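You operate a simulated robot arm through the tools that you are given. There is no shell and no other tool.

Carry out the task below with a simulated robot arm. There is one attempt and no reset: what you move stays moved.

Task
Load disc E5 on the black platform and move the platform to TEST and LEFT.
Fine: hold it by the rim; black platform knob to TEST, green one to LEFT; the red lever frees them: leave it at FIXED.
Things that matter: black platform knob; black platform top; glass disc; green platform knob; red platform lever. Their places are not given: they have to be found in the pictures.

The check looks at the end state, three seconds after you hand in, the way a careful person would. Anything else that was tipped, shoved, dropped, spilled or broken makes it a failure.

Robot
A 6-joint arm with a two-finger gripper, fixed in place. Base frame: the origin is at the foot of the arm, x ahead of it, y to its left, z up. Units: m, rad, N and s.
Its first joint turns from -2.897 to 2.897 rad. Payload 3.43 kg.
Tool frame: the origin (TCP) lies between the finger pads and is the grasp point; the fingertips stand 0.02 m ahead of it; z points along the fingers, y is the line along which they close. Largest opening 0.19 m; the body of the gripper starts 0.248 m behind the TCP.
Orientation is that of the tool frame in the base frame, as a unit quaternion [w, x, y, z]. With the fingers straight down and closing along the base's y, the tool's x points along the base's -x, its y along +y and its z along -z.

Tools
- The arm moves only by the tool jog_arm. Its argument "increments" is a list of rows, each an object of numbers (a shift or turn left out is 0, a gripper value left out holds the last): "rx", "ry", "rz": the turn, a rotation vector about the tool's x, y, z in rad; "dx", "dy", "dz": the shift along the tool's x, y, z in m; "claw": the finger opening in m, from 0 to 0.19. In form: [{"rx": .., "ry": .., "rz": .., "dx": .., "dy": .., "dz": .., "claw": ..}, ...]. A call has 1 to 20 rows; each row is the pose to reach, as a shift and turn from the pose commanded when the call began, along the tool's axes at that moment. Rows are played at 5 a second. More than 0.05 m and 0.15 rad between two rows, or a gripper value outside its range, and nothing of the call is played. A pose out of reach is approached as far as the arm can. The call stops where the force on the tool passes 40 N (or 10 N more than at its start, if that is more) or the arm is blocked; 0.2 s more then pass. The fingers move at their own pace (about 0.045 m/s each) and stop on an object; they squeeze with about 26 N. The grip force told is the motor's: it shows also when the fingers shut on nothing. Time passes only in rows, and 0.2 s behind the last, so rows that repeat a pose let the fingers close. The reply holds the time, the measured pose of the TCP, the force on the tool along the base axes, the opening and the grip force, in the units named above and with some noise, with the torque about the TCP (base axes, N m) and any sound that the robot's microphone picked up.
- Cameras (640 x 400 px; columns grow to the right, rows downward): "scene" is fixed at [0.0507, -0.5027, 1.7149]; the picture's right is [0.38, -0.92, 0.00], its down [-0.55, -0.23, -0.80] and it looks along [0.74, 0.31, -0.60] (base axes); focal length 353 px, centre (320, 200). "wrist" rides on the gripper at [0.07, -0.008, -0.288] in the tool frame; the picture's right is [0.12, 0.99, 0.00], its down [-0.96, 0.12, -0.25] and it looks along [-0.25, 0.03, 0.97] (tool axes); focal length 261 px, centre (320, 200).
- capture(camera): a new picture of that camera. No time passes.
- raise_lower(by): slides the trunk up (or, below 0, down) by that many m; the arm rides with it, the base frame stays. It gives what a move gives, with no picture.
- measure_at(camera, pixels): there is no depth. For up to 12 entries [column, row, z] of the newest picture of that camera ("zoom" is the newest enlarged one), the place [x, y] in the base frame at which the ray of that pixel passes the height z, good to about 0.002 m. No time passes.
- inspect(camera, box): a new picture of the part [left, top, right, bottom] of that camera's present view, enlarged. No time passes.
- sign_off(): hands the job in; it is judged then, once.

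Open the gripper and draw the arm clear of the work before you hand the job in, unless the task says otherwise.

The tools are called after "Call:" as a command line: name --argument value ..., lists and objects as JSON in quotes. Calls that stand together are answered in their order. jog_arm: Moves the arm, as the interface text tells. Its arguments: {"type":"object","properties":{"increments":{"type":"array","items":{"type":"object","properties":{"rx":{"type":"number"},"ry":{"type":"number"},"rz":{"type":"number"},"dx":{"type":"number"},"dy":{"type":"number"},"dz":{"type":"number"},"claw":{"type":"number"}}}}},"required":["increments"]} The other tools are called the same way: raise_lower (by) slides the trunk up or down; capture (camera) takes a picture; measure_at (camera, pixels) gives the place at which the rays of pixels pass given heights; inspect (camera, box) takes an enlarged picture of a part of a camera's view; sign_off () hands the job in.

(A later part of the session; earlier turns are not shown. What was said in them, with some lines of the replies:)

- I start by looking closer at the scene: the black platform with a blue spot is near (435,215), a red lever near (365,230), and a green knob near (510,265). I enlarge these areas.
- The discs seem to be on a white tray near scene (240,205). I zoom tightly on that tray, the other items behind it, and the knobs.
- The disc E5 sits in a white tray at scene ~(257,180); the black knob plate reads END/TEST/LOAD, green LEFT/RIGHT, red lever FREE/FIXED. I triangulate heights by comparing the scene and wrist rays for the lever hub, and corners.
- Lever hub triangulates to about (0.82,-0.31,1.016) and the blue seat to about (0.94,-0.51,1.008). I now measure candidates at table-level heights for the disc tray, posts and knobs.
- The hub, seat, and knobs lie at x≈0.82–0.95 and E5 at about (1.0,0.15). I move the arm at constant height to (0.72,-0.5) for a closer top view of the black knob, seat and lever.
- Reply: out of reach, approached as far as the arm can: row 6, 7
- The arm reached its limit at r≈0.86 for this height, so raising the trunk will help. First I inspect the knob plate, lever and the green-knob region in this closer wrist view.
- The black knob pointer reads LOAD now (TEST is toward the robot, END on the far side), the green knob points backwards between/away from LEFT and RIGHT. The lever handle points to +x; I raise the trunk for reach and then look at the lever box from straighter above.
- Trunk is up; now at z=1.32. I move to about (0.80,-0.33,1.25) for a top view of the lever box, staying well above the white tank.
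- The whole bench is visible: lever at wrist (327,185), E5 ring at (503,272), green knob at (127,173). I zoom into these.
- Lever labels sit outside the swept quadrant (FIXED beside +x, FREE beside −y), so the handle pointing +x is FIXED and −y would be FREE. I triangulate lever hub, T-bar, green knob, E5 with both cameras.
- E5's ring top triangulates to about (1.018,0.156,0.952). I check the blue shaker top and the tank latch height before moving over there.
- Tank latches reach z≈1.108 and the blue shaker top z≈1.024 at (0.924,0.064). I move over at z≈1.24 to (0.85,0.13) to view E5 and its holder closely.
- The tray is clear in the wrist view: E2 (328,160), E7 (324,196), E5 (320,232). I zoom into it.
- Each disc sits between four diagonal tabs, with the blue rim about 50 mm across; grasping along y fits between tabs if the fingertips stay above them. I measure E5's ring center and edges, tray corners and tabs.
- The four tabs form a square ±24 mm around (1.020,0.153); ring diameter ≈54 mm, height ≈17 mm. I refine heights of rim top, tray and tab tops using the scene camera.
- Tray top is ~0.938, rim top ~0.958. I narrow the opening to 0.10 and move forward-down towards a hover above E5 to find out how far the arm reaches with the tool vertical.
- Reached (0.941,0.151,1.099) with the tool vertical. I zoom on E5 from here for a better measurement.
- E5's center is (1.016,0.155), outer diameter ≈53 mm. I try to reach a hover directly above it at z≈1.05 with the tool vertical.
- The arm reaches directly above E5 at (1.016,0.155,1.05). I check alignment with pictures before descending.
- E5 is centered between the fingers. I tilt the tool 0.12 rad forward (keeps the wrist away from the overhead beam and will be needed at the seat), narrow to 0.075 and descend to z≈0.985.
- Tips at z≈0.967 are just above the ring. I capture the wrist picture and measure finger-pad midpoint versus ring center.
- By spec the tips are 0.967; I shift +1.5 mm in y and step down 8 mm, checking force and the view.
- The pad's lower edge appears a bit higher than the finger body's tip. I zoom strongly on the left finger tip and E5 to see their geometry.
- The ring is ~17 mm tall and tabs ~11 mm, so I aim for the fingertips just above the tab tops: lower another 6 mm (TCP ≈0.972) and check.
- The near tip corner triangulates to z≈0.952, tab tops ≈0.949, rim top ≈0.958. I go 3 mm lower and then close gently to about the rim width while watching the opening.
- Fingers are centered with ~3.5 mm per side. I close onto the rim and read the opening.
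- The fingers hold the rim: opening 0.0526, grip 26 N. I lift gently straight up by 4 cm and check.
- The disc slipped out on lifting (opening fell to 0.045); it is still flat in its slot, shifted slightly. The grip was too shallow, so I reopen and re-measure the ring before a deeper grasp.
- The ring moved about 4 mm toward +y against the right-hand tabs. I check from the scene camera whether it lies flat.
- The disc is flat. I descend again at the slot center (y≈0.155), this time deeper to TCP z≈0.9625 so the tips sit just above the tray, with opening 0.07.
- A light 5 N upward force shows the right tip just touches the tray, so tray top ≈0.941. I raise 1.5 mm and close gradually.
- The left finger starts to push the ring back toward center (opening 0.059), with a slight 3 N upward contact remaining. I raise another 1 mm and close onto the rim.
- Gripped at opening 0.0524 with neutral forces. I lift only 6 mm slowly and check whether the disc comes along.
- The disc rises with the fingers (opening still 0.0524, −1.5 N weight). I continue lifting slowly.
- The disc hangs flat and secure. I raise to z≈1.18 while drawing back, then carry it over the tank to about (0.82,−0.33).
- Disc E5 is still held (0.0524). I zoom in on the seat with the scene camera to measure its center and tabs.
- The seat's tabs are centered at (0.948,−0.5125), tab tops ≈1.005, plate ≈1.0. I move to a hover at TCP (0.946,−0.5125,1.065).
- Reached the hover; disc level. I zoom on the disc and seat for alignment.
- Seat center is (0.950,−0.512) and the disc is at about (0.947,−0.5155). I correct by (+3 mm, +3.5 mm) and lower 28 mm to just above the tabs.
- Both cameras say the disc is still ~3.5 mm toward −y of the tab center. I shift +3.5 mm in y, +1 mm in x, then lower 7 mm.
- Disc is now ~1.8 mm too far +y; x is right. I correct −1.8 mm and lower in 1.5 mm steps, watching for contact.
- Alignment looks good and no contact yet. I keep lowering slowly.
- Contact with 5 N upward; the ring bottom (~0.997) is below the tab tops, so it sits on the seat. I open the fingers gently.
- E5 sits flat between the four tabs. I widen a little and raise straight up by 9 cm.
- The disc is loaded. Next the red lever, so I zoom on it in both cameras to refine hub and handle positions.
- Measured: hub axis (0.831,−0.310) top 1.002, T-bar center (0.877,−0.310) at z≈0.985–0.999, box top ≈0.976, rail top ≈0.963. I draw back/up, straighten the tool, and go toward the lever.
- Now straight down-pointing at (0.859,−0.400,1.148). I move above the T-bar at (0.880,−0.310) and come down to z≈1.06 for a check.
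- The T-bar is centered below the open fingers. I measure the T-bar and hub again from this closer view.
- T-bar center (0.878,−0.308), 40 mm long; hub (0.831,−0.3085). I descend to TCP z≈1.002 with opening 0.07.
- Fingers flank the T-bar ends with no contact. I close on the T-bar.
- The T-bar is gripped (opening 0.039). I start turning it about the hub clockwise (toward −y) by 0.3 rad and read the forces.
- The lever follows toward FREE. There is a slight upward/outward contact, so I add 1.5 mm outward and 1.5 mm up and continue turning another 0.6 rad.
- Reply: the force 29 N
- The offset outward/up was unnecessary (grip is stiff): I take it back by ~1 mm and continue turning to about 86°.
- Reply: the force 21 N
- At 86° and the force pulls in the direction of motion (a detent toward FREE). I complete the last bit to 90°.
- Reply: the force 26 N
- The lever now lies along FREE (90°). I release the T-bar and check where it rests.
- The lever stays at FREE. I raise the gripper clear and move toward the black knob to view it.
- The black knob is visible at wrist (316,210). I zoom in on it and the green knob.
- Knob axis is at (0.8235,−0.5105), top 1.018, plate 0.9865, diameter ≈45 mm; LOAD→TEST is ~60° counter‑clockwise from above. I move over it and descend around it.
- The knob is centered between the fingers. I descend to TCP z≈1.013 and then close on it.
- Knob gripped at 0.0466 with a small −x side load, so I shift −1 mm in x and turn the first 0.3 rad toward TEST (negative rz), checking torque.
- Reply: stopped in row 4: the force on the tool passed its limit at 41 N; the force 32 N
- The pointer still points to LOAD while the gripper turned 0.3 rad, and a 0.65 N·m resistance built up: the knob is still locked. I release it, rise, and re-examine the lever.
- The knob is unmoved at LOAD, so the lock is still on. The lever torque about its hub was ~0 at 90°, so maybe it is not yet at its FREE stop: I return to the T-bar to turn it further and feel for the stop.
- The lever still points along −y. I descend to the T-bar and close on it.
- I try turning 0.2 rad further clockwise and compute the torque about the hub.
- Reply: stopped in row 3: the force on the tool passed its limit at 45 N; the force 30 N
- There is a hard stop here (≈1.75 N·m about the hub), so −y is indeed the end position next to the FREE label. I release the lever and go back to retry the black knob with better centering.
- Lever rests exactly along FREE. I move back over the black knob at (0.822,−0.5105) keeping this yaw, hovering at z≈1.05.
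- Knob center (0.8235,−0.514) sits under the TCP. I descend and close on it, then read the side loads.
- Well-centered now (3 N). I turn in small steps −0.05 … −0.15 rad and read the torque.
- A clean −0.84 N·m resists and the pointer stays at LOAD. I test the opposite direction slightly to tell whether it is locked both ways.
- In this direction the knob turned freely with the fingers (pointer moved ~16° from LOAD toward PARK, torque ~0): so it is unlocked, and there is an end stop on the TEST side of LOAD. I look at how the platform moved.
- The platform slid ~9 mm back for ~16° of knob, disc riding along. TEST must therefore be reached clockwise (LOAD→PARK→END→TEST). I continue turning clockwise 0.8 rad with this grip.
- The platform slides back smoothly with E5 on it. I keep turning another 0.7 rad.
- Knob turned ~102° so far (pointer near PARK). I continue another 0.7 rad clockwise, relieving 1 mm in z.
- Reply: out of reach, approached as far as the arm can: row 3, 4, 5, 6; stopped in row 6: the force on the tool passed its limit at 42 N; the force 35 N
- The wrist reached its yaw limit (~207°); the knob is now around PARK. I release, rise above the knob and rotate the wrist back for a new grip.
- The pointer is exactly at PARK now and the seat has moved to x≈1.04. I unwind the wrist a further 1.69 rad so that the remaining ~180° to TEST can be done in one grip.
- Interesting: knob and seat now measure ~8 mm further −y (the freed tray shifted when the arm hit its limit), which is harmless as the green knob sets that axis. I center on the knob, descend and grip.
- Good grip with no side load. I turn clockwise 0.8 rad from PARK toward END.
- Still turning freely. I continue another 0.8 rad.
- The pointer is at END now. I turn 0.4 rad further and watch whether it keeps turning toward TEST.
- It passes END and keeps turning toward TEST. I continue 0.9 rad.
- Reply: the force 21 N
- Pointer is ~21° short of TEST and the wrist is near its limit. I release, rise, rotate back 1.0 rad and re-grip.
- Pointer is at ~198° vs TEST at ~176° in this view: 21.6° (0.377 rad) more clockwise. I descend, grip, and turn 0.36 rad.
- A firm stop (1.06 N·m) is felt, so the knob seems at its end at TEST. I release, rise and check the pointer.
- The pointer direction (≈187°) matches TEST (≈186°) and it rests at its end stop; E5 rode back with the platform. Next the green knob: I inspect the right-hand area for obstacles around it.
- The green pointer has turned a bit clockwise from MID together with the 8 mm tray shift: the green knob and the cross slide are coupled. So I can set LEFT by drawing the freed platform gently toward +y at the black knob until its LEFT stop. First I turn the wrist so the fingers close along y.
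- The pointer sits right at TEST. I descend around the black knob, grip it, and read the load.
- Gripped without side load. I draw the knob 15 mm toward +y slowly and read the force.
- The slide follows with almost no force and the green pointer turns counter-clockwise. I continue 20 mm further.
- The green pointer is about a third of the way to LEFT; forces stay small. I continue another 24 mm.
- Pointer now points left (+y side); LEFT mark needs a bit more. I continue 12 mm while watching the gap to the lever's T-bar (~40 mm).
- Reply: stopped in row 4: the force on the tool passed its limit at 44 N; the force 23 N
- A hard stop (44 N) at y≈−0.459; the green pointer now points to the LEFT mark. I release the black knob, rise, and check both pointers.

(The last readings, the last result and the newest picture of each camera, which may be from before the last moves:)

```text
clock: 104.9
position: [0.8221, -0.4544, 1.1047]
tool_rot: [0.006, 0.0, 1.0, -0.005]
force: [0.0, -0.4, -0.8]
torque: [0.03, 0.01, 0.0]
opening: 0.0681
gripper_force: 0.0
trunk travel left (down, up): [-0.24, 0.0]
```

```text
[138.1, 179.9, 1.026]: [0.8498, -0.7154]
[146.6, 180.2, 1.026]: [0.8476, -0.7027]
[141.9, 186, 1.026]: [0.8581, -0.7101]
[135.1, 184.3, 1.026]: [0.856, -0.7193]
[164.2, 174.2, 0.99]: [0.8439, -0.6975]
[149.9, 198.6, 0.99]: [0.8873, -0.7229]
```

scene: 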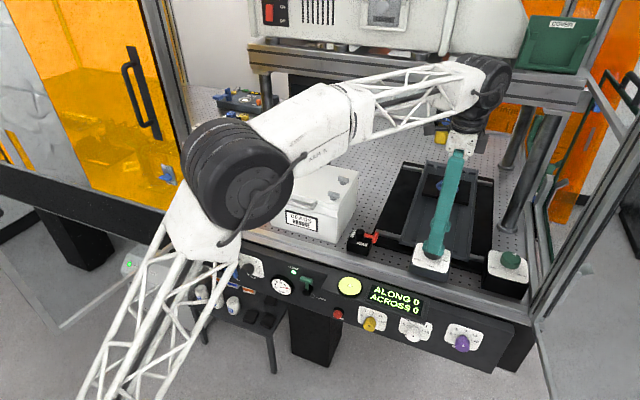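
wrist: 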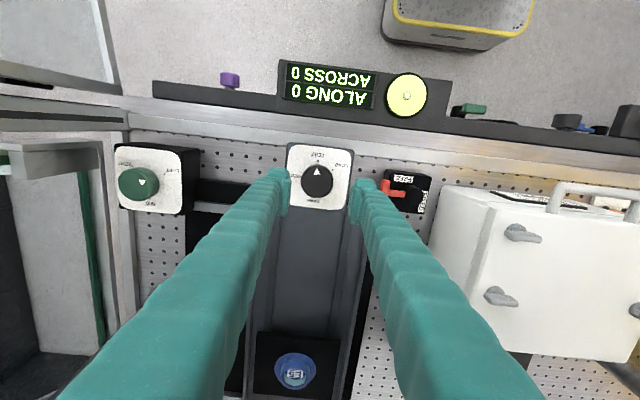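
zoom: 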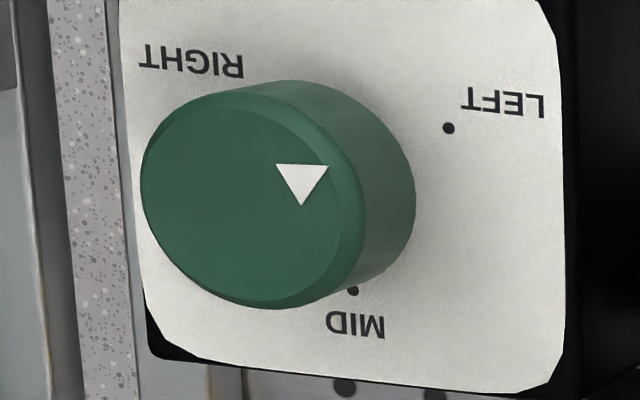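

Pointer direction (≈123°) matches the LEFT mark (≈124°), and the black knob is at TEST. Now the lever has to go back to FIXED; I check the space between lever, tray and knob box.

Call:
inspect --camera "scene" --box '[340, 200, 440, 290]'

Call:
inspect --camera "wrist" --box '[340, 150, 460, 250]'

Call:
inspect --camera "scene" --box '[380, 140, 480, 240]'

```text
4.44 times, centred on (390, 245) of scene
```

zoom: 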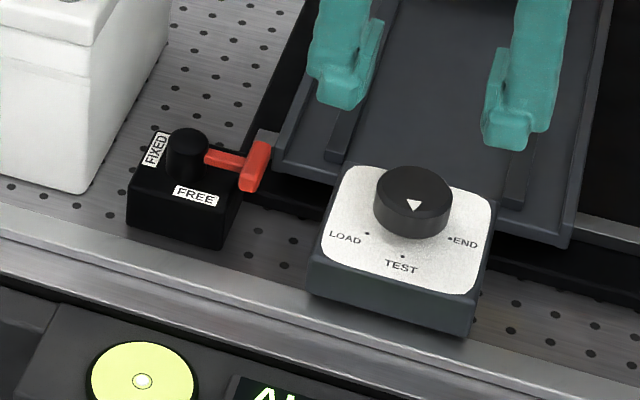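

```text
4.00 times, centred on (400, 200) of wrist
```

zoom: 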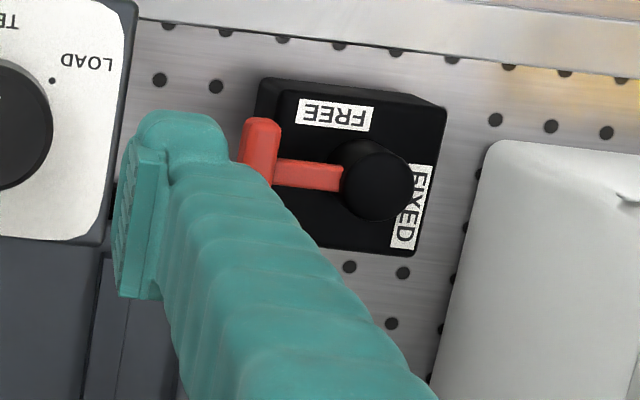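

```text
4.00 times, centred on (430, 190) of scene
```

zoom: 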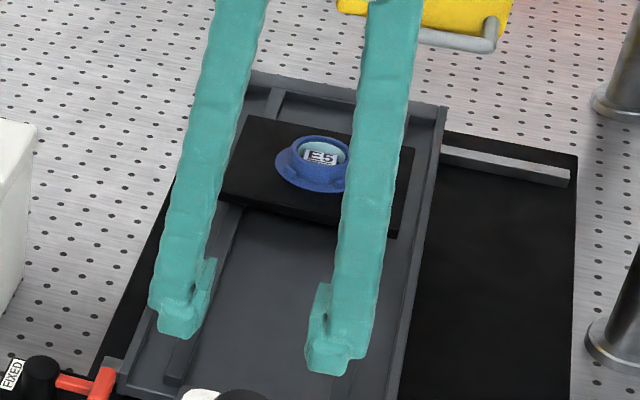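

Call:
measure_at --camera "scene" --pixels '[[379.2, 236, 0.96], [379.2, 236, 0.975], [379.2, 236, 0.99], [430, 270, 0.985]]'

Call:
measure_at --camera "wrist" --pixels '[[413, 194, 1.002], [387, 190, 0.998], [386, 180, 0.998], [388, 197, 0.998]]'

```text
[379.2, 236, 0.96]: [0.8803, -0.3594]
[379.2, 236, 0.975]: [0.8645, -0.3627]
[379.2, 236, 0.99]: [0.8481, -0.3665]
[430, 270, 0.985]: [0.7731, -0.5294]
```

```text
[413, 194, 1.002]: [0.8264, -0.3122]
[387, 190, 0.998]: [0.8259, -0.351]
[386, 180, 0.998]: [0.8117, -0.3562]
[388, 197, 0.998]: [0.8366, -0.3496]
```

The tray rim (~0.96) and rails are below the fingertip level used for the lever, so the T-bar grip is safe. I move above the T-bar and turn the wrist 90° on the way.

Call:
jog_arm --increments '[{"dx": -0.0008, "dy": 0.0088, "rz": 0.14}, {"dx": -0.0016, "dy": 0.0177, "rz": 0.28}, {"dx": -0.0024, "dy": 0.0266, "rz": 0.42}, {"dx": -0.0032, "dy": 0.0354, "rz": 0.56}, {"dx": -0.004, "dy": 0.0443, "rz": 0.7}, {"dx": -0.0048, "dy": 0.053, "rz": 0.84}, {"dx": -0.0056, "dy": 0.062, "rz": 0.98}, {"dx": -0.0064, "dy": 0.071, "rz": 1.12}, {"dx": -0.0072, "dy": 0.0797, "rz": 1.26}, {"dx": -0.008, "dy": 0.0886, "rz": 1.4}, {"dx": -0.0089, "dy": 0.0974, "rz": 1.54}, {"dx": -0.0089, "dy": 0.0974, "rz": 1.57}, {"dx": -0.0089, "dy": 0.0974, "rz": 1.57, "dz": 0.03}, {"dx": -0.0089, "dy": 0.0974, "rz": 1.57, "dz": 0.05}, {"dx": -0.0089, "dy": 0.0974, "rz": 1.57, "dz": 0.05}]'

Call:
capture --camera "wrist"

Call:
inspect --camera "wrist" --box '[260, 110, 380, 220]'

```text
clock: 108.1
position: [0.8309, -0.361, 1.0561]
tool_rot: [0.008, 0.707, 0.707, 0.001]
force: [0.6, 0.1, -0.4]
torque: [0.05, 0.01, -0.01]
opening: 0.0678
gripper_force: 0.0
trunk travel left (down, up): [-0.24, 0.0]
```

```text
taken
```

wrist: 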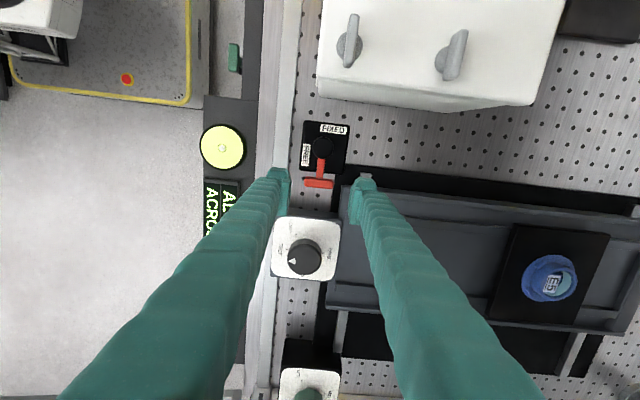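

```text
3.64 times, centred on (320, 165) of wrist
```

zoom: 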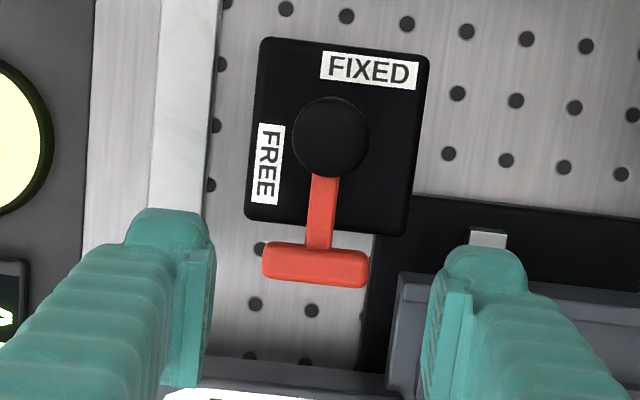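

T-bar lies between the open fingers. I descend to z≈1.0025, close on it.

Call:
jog_arm --increments '[{"dx": 0.003, "dz": 0.02}, {"dx": 0.003, "dz": 0.04}, {"dx": 0.003, "dz": 0.05}, {"dx": 0.003, "dz": 0.0536}, {"dx": 0.003, "dz": 0.0536, "claw": 0.05}, {"dx": 0.003, "dz": 0.0536, "claw": 0.042}, {"dx": 0.003, "dz": 0.0536, "claw": 0.036}, {"dx": 0.003, "dz": 0.0536, "claw": 0.036}]'

Call:
inspect --camera "wrist" --box '[260, 110, 380, 220]'

Call:
inspect --camera "scene" --box '[340, 190, 440, 290]'

```text
clock: 110.0
position: [0.8334, -0.3566, 1.0047]
tool_rot: [0.01, 0.708, 0.706, 0.003]
force: [5.8, 2.3, 12.9]
torque: [-0.08, -0.51, 0.08]
opening: 0.0413
gripper_force: 4.5
trunk travel left (down, up): [-0.24, 0.0]
stopped in row 8: the force on the tool passed its limit at 41 N (the readings are from after the stop); the commanded pose is now the measured one
```

```text
3.64 times, centred on (320, 165) of wrist
```

zoom: 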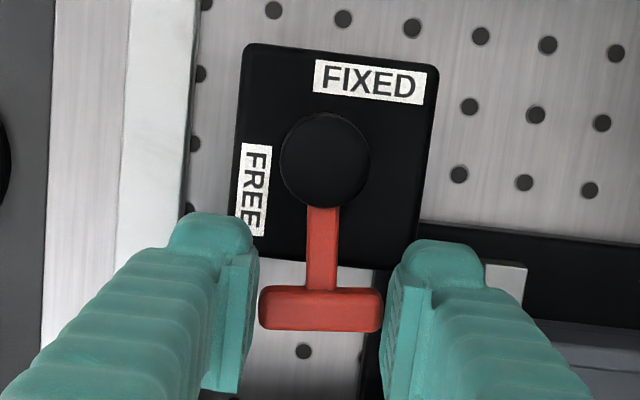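

```text
4.00 times, centred on (390, 240) of scene
```

zoom: 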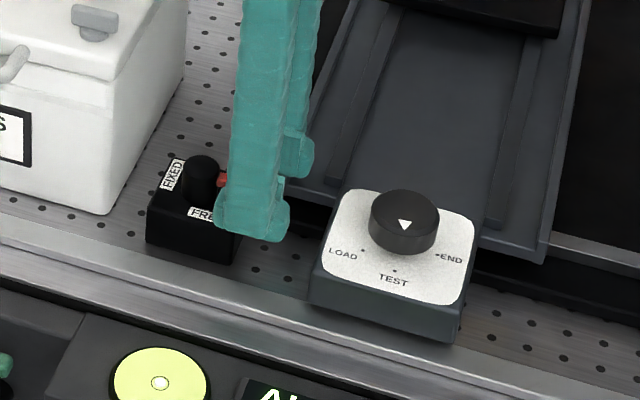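

The right finger touched the tray's corner while closing (12 N up), so I back off. Instead I will grip the black hub itself with the red shaft between the fingers, which needs much less room. Release and rise first.

Call:
jog_arm --increments '[{"claw": 0.052, "dz": -0.003}, {"claw": 0.065, "dz": -0.006}, {"claw": 0.065, "dz": -0.02}, {"dz": -0.04}, {"dz": -0.06}]'

Call:
capture --camera "wrist"

Call:
inspect --camera "wrist" --box '[260, 110, 400, 240]'

Call:
inspect --camera "scene" --box '[480, 235, 540, 295]'

Call:
inspect --camera "scene" --box '[390, 220, 450, 290]'

```text
clock: 111.2
position: [0.8332, -0.356, 1.0641]
tool_rot: [0.008, 0.708, 0.706, 0.003]
force: [-0.1, 1.1, -0.1]
torque: [0.02, 0.04, 0.01]
opening: 0.065
gripper_force: 0.2
trunk travel left (down, up): [-0.24, 0.0]
```

```text
taken
```

wrist: 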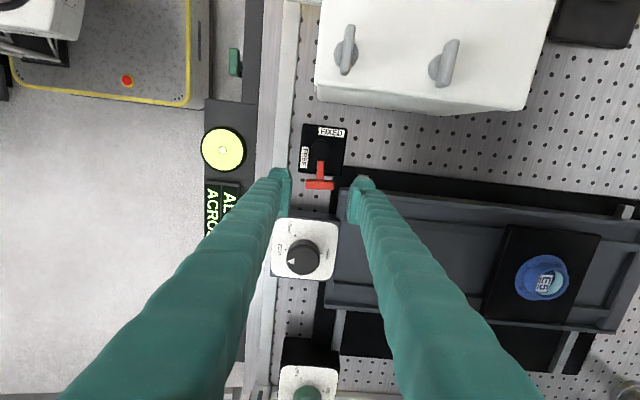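

```text
3.08 times, centred on (330, 175) of wrist
```

zoom: 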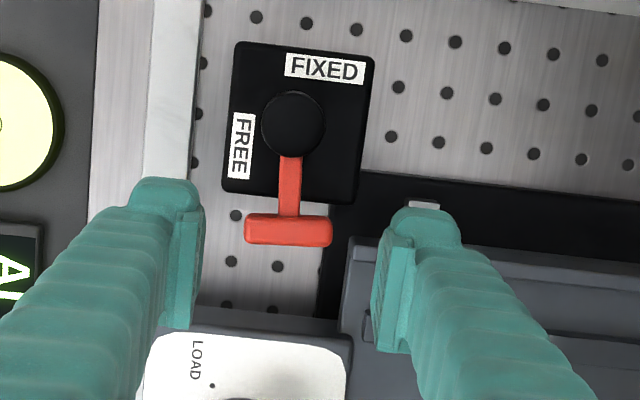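

```text
6.67 times, centred on (510, 265) of scene
```

zoom: 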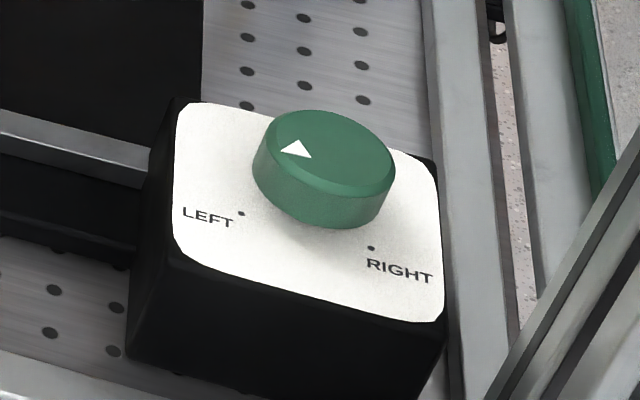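

```text
5.71 times, centred on (420, 255) of scene
```

zoom: 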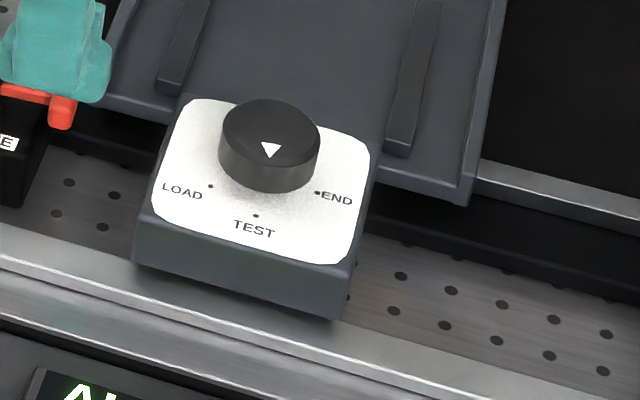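

Both pointers are unchanged. I measure the hub in this picture and move over it.

Call:
measure_at --camera "wrist" --pixels '[[321.2, 150.6, 1.002], [311.2, 150.6, 1.002], [331, 150.6, 1.002], [320, 186.5, 0.998]]'

Call:
jog_arm --increments '[{"dx": 0.016, "dy": -0.0007}, {"dx": 0.032, "dy": -0.0014}, {"dx": 0.0475, "dy": -0.0022}, {"dx": 0.0475, "dy": -0.0022, "claw": 0.05}, {"dx": 0.0475, "dy": -0.0022, "dz": 0.015, "claw": 0.05}]'

Call:
inspect --camera "wrist" --box '[260, 130, 380, 240]'

```text
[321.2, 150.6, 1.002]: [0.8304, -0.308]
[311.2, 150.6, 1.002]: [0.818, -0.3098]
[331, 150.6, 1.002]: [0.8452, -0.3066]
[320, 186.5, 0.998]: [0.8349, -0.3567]
```

```text
clock: 112.4
position: [0.8306, -0.3065, 1.0486]
tool_rot: [0.01, 0.708, 0.706, 0.002]
force: [0.0, 0.4, 0.3]
torque: [-0.02, -0.06, 0.01]
opening: 0.05
gripper_force: 0.0
trunk travel left (down, up): [-0.24, 0.0]
```

```text
3.64 times, centred on (320, 185) of wrist
```

zoom: 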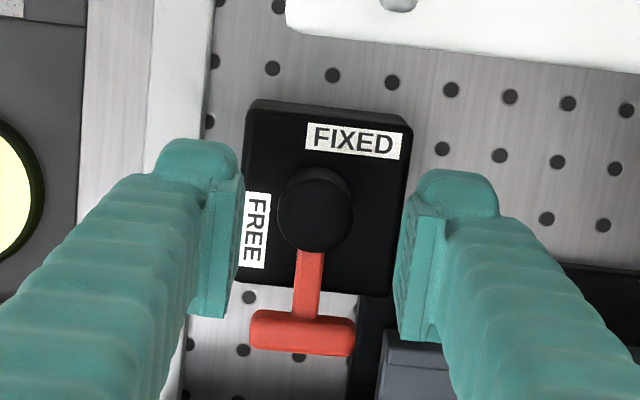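

The hub is between the fingers with the shaft pointing out between them. I descend to z≈1.003 and close on the hub.

Call:
jog_arm --increments '[{"dx": -0.001, "dz": 0.02}, {"dx": -0.001, "dz": 0.036}, {"dx": -0.001, "dz": 0.0456}, {"dx": -0.001, "dz": 0.0456, "claw": 0.036}, {"dx": -0.001, "dz": 0.0456, "claw": 0.026}, {"dx": -0.001, "dz": 0.0456, "claw": 0.022}, {"dx": -0.001, "dz": 0.0456, "claw": 0.022}]'

Call:
inspect --camera "wrist" --box '[260, 130, 380, 240]'

```text
clock: 114.0
position: [0.8304, -0.3092, 1.0019]
tool_rot: [0.008, 0.708, 0.706, 0.001]
force: [-14.4, 4.3, -4.2]
torque: [0.01, 0.14, 0.0]
opening: 0.0267
gripper_force: 41.9
trunk travel left (down, up): [-0.24, 0.0]
```

```text
3.64 times, centred on (320, 185) of wrist
```

zoom: 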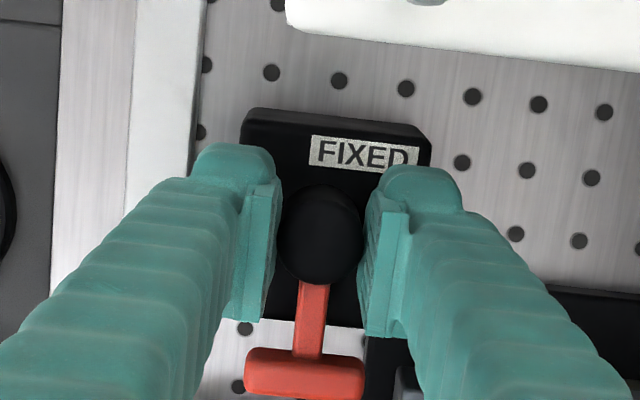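

Hub gripped (26.7 mm). I turn it counter-clockwise 0.4 rad toward FIXED and see whether the handle follows.

Call:
jog_arm --increments '[{"dy": -0.001}, {"dy": -0.001, "rz": -0.1}, {"dy": -0.001, "rz": -0.2}, {"dy": -0.001, "rz": -0.3}, {"dy": -0.001, "rz": -0.4}]'

Call:
inspect --camera "wrist" --box '[260, 130, 380, 240]'

Call:
inspect --camera "scene" --box '[340, 190, 440, 290]'

```text
clock: 115.2
position: [0.8306, -0.3093, 1.0022]
tool_rot: [0.01, 0.552, 0.834, 0.002]
force: [-6.1, 3.2, -4.3]
torque: [0.19, 0.14, 0.03]
opening: 0.026
gripper_force: 44.5
trunk travel left (down, up): [-0.24, 0.0]
```

```text
3.64 times, centred on (320, 185) of wrist
```

zoom: 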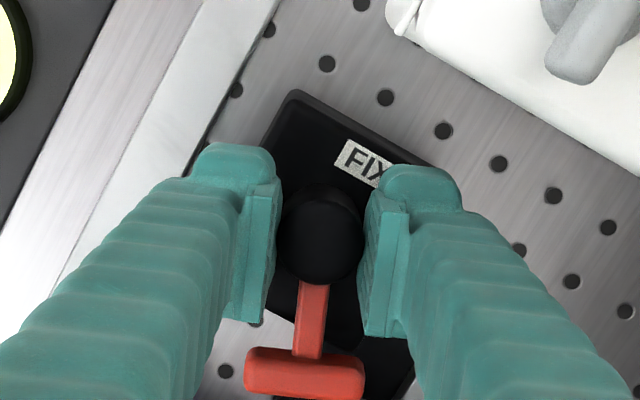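

```text
4.00 times, centred on (390, 240) of scene
```

zoom: 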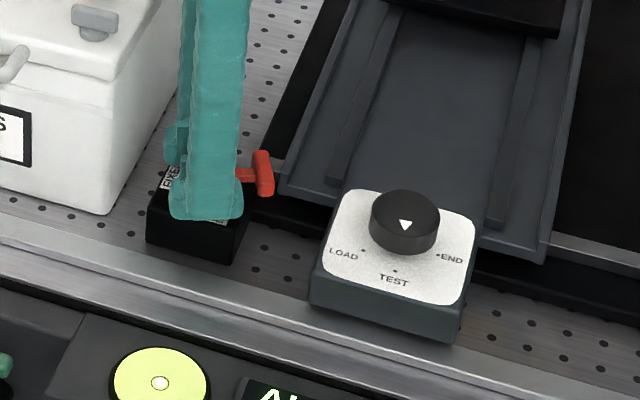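

The handle follows the hub. I continue turning counter-clockwise another 1.1 rad.

Call:
jog_arm --increments '[{"rz": -0.1}, {"rz": -0.2}, {"rz": -0.3}, {"rz": -0.4}, {"rz": -0.5}, {"rz": -0.6}, {"rz": -0.7}, {"rz": -0.8}, {"rz": -0.9}, {"rz": -1.0}, {"rz": -1.1}]'

Call:
inspect --camera "wrist" --box '[260, 130, 380, 240]'

Call:
inspect --camera "scene" --box '[340, 190, 440, 290]'

```text
clock: 117.6
position: [0.8303, -0.3083, 1.0023]
tool_rot: [0.009, 0.035, 0.999, -0.004]
force: [1.0, 13.4, 5.6]
torque: [0.15, -0.12, 0.03]
opening: 0.0263
gripper_force: 44.6
trunk travel left (down, up): [-0.24, 0.0]
```

```text
3.64 times, centred on (320, 185) of wrist
```

zoom: 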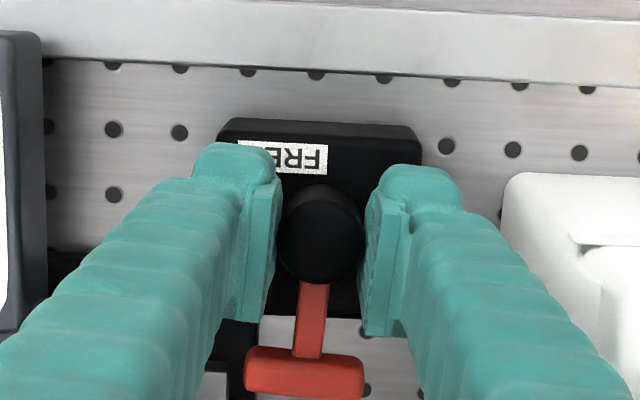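

```text
4.00 times, centred on (390, 240) of scene
```

zoom: 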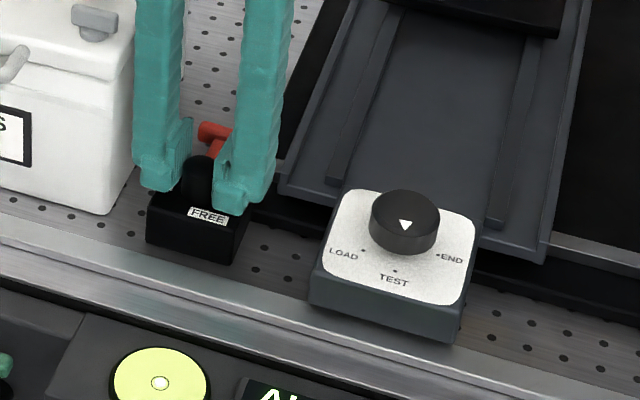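

Almost at FIXED (≈4° left). I turn the last bit gently to feel for the stop.

Call:
jog_arm --increments '[{"rz": -0.04}, {"rz": -0.08}, {"rz": -0.1}]'

Call:
inspect --camera "wrist" --box '[260, 130, 380, 240]'

```text
clock: 118.4
position: [0.8326, -0.3078, 1.0025]
tool_rot: [0.008, -0.015, 1.0, -0.005]
force: [3.7, 16.3, 4.7]
torque: [0.18, -0.24, -0.37]
opening: 0.0265
gripper_force: 44.8
trunk travel left (down, up): [-0.24, 0.0]
```

```text
3.64 times, centred on (320, 185) of wrist
```

zoom: 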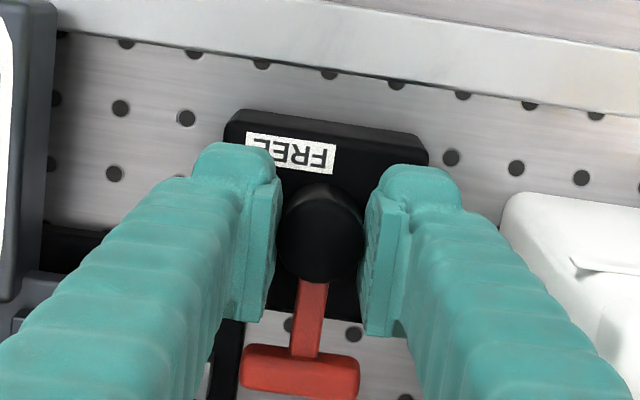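

A −0.37 N·m stop is felt: the lever is at its FIXED end. I release the hub and rise.

Call:
jog_arm --increments '[{"claw": 0.035}, {"claw": 0.05}, {"claw": 0.052}, {"dz": -0.02}, {"dz": -0.05}, {"dz": -0.08}, {"dz": -0.11}, {"dz": -0.14}]'

Call:
capture --camera "wrist"

Call:
inspect --camera "wrist" --box '[290, 140, 370, 220]'

Call:
inspect --camera "scene" --box '[340, 200, 400, 260]'

Call:
inspect --camera "scene" --box '[390, 220, 550, 300]'

```text
clock: 120.2
position: [0.8284, -0.3081, 1.1423]
tool_rot: [0.008, -0.014, 1.0, -0.005]
force: [0.5, -0.1, -0.2]
torque: [0.04, 0.05, -0.01]
opening: 0.0521
gripper_force: 0.0
trunk travel left (down, up): [-0.24, 0.0]
```

```text
taken
```

wrist: 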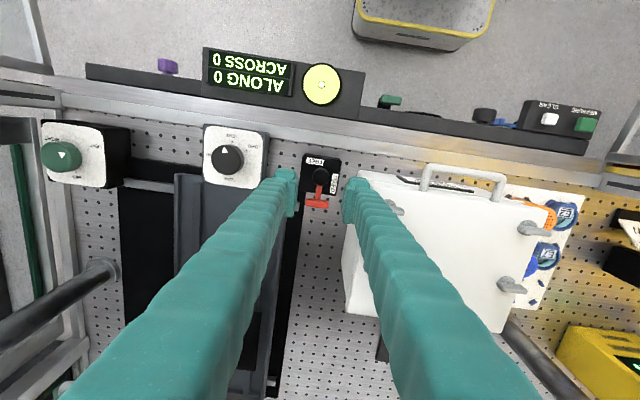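

```text
5.00 times, centred on (330, 180) of wrist
```

zoom: 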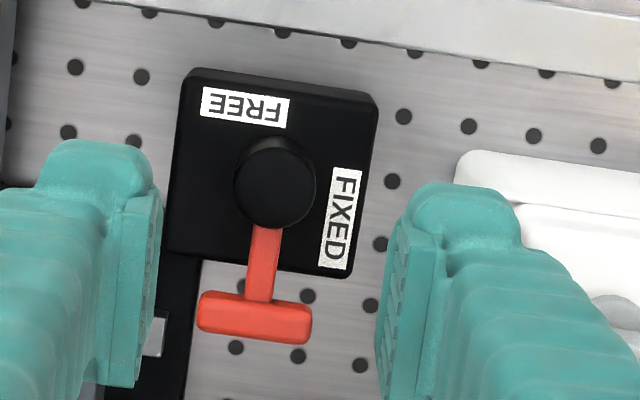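

```text
6.67 times, centred on (370, 230) of scene
```

zoom: 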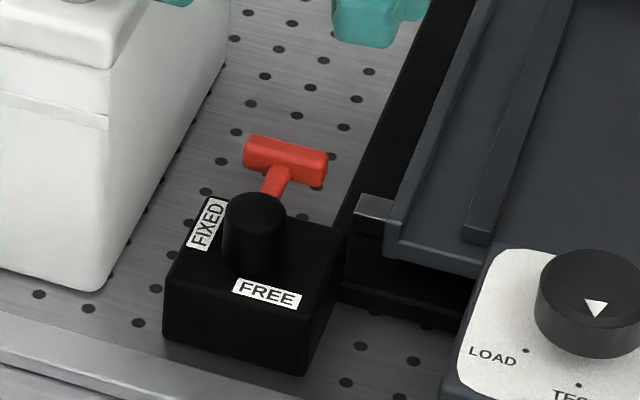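

```text
4.00 times, centred on (470, 260) of scene
```

zoom: 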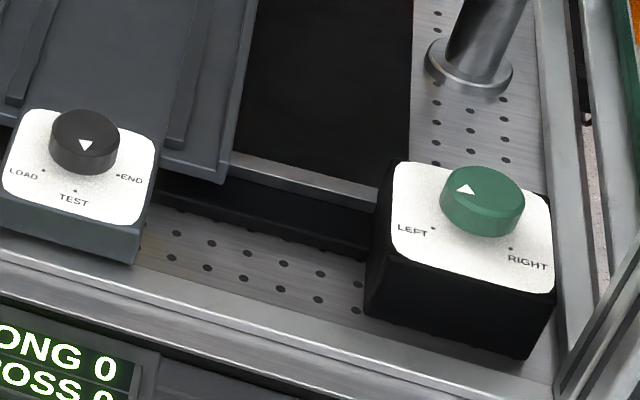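

The lever sits exactly as at the start (FIXED), black at TEST, green at LEFT. I raise further, draw the arm back clear of the bench, and then check everything.

Call:
jog_arm --increments '[{"dz": -0.03}, {"dz": -0.06, "dx": 0.02}, {"dz": -0.08, "dx": 0.06}, {"dz": -0.1, "dx": 0.1, "dy": -0.01}, {"dz": -0.12, "dx": 0.14, "dy": -0.02}, {"dz": -0.13, "dx": 0.18, "dy": -0.03}, {"dz": -0.14, "dx": 0.22, "dy": -0.04}, {"dz": -0.14, "dx": 0.26, "dy": -0.05}, {"dz": -0.14, "dx": 0.3, "dy": -0.06}, {"dz": -0.14, "dx": 0.34, "dy": -0.07, "claw": 0.1}, {"dz": -0.14, "dx": 0.37, "dy": -0.07, "claw": 0.1}]'

Call:
capture --camera "scene"

Call:
capture --camera "wrist"

```text
clock: 122.6
position: [0.4583, -0.3894, 1.2766]
tool_rot: [0.007, -0.015, 1.0, -0.005]
force: [0.1, 0.3, 0.0]
torque: [0.04, 0.15, 0.01]
opening: 0.1001
gripper_force: 0.0
trunk travel left (down, up): [-0.24, 0.0]
```

```text
taken
```

scene: 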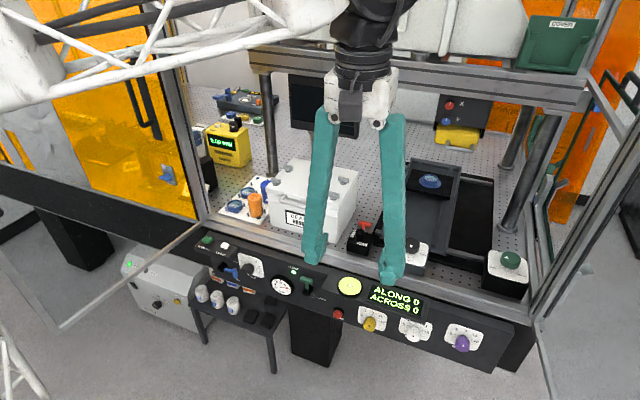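

```text
taken
```

wrist: 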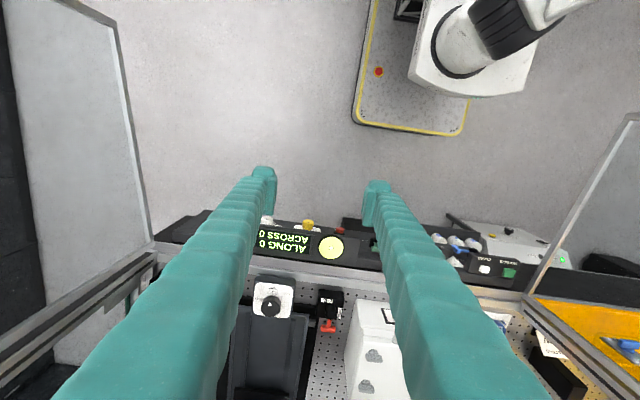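

The arm is back in front of the bench. I check E5 on the seat, both knobs, the lever and the disc tray closely.

Call:
inspect --camera "scene" --box '[405, 155, 465, 215]'

Call:
inspect --camera "wrist" --box '[240, 270, 300, 330]'

Call:
inspect --camera "scene" --box '[205, 160, 305, 240]'

Call:
inspect --camera "scene" --box '[340, 200, 400, 260]'

Call:
inspect --camera "scene" --box '[400, 230, 540, 300]'

```text
6.67 times, centred on (435, 185) of scene
```

zoom: 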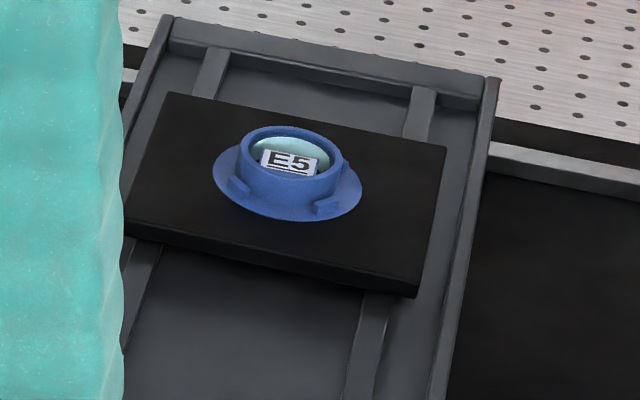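

```text
6.67 times, centred on (270, 300) of wrist
```

zoom: 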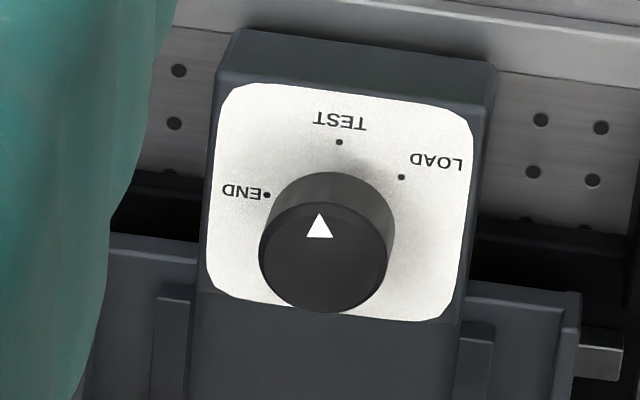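

```text
5.00 times, centred on (255, 200) of scene
```

zoom: 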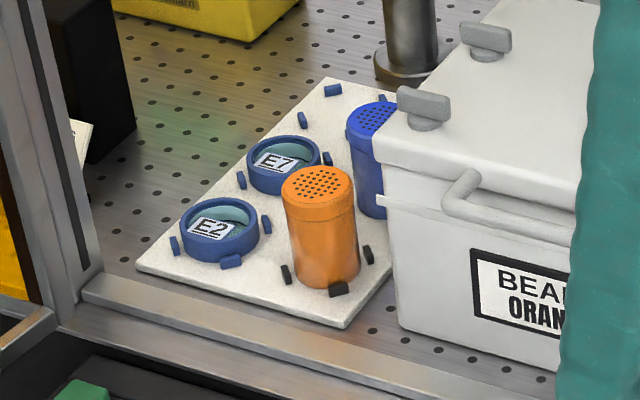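

```text
6.67 times, centred on (370, 230) of scene
```

zoom: 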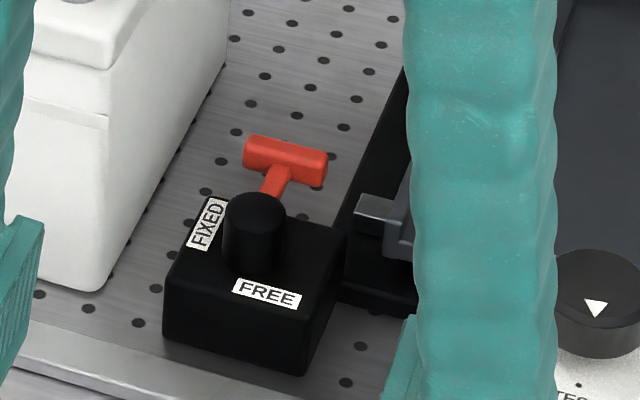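

```text
4.57 times, centred on (470, 265) of scene
```

zoom: 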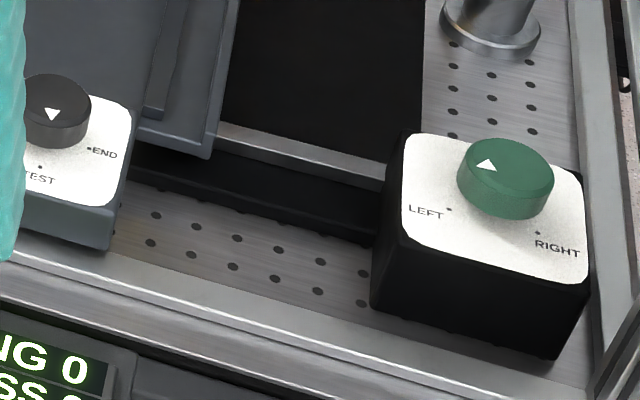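

All checks agree:
- E5 lies flat between the seat tabs on the black platform.
- The black pointer is at TEST, the green one at LEFT, and the red lever at FIXED.
- The other discs and shakers stand as before.
- The gripper is open and the arm is clear.

I hand in.

Call:
sign_off

```text
The job is handed in.
```

I loaded disc E5 on the black platform, moved the platform to TEST and LEFT, and handed the job in. The result of the check hasn't come back.

- **Disc:** E5 lies flat between the four tabs of the platform seat. I held it only by its blue rim. My first grip was too shallow: the disc slipped back into its slot, still flat, and I picked it up again with a deeper grip.
- **Black knob:** it points to TEST. It would not turn straight from LOAD to TEST, so I turned it the other way round, past PARK and END, until it stopped at TEST.
- **Green knob:** it points to LEFT. I did not turn it directly. With the lever at FREE, I drew the platform sideways by the black knob until it hit its stop, and the green knob turned along with it.
- **Red lever:** it is back at FIXED, in the same position as at the start.
- **Contact:** while I was moving the lever back, one finger pressed on a corner of the platform's tray. I backed off, and both knob pointers were unchanged afterwards.

In the last pictures, the other discs and the shakers look as they were. The gripper is open and the arm is clear of the bench. I left the trunk raised by 0.065 m.
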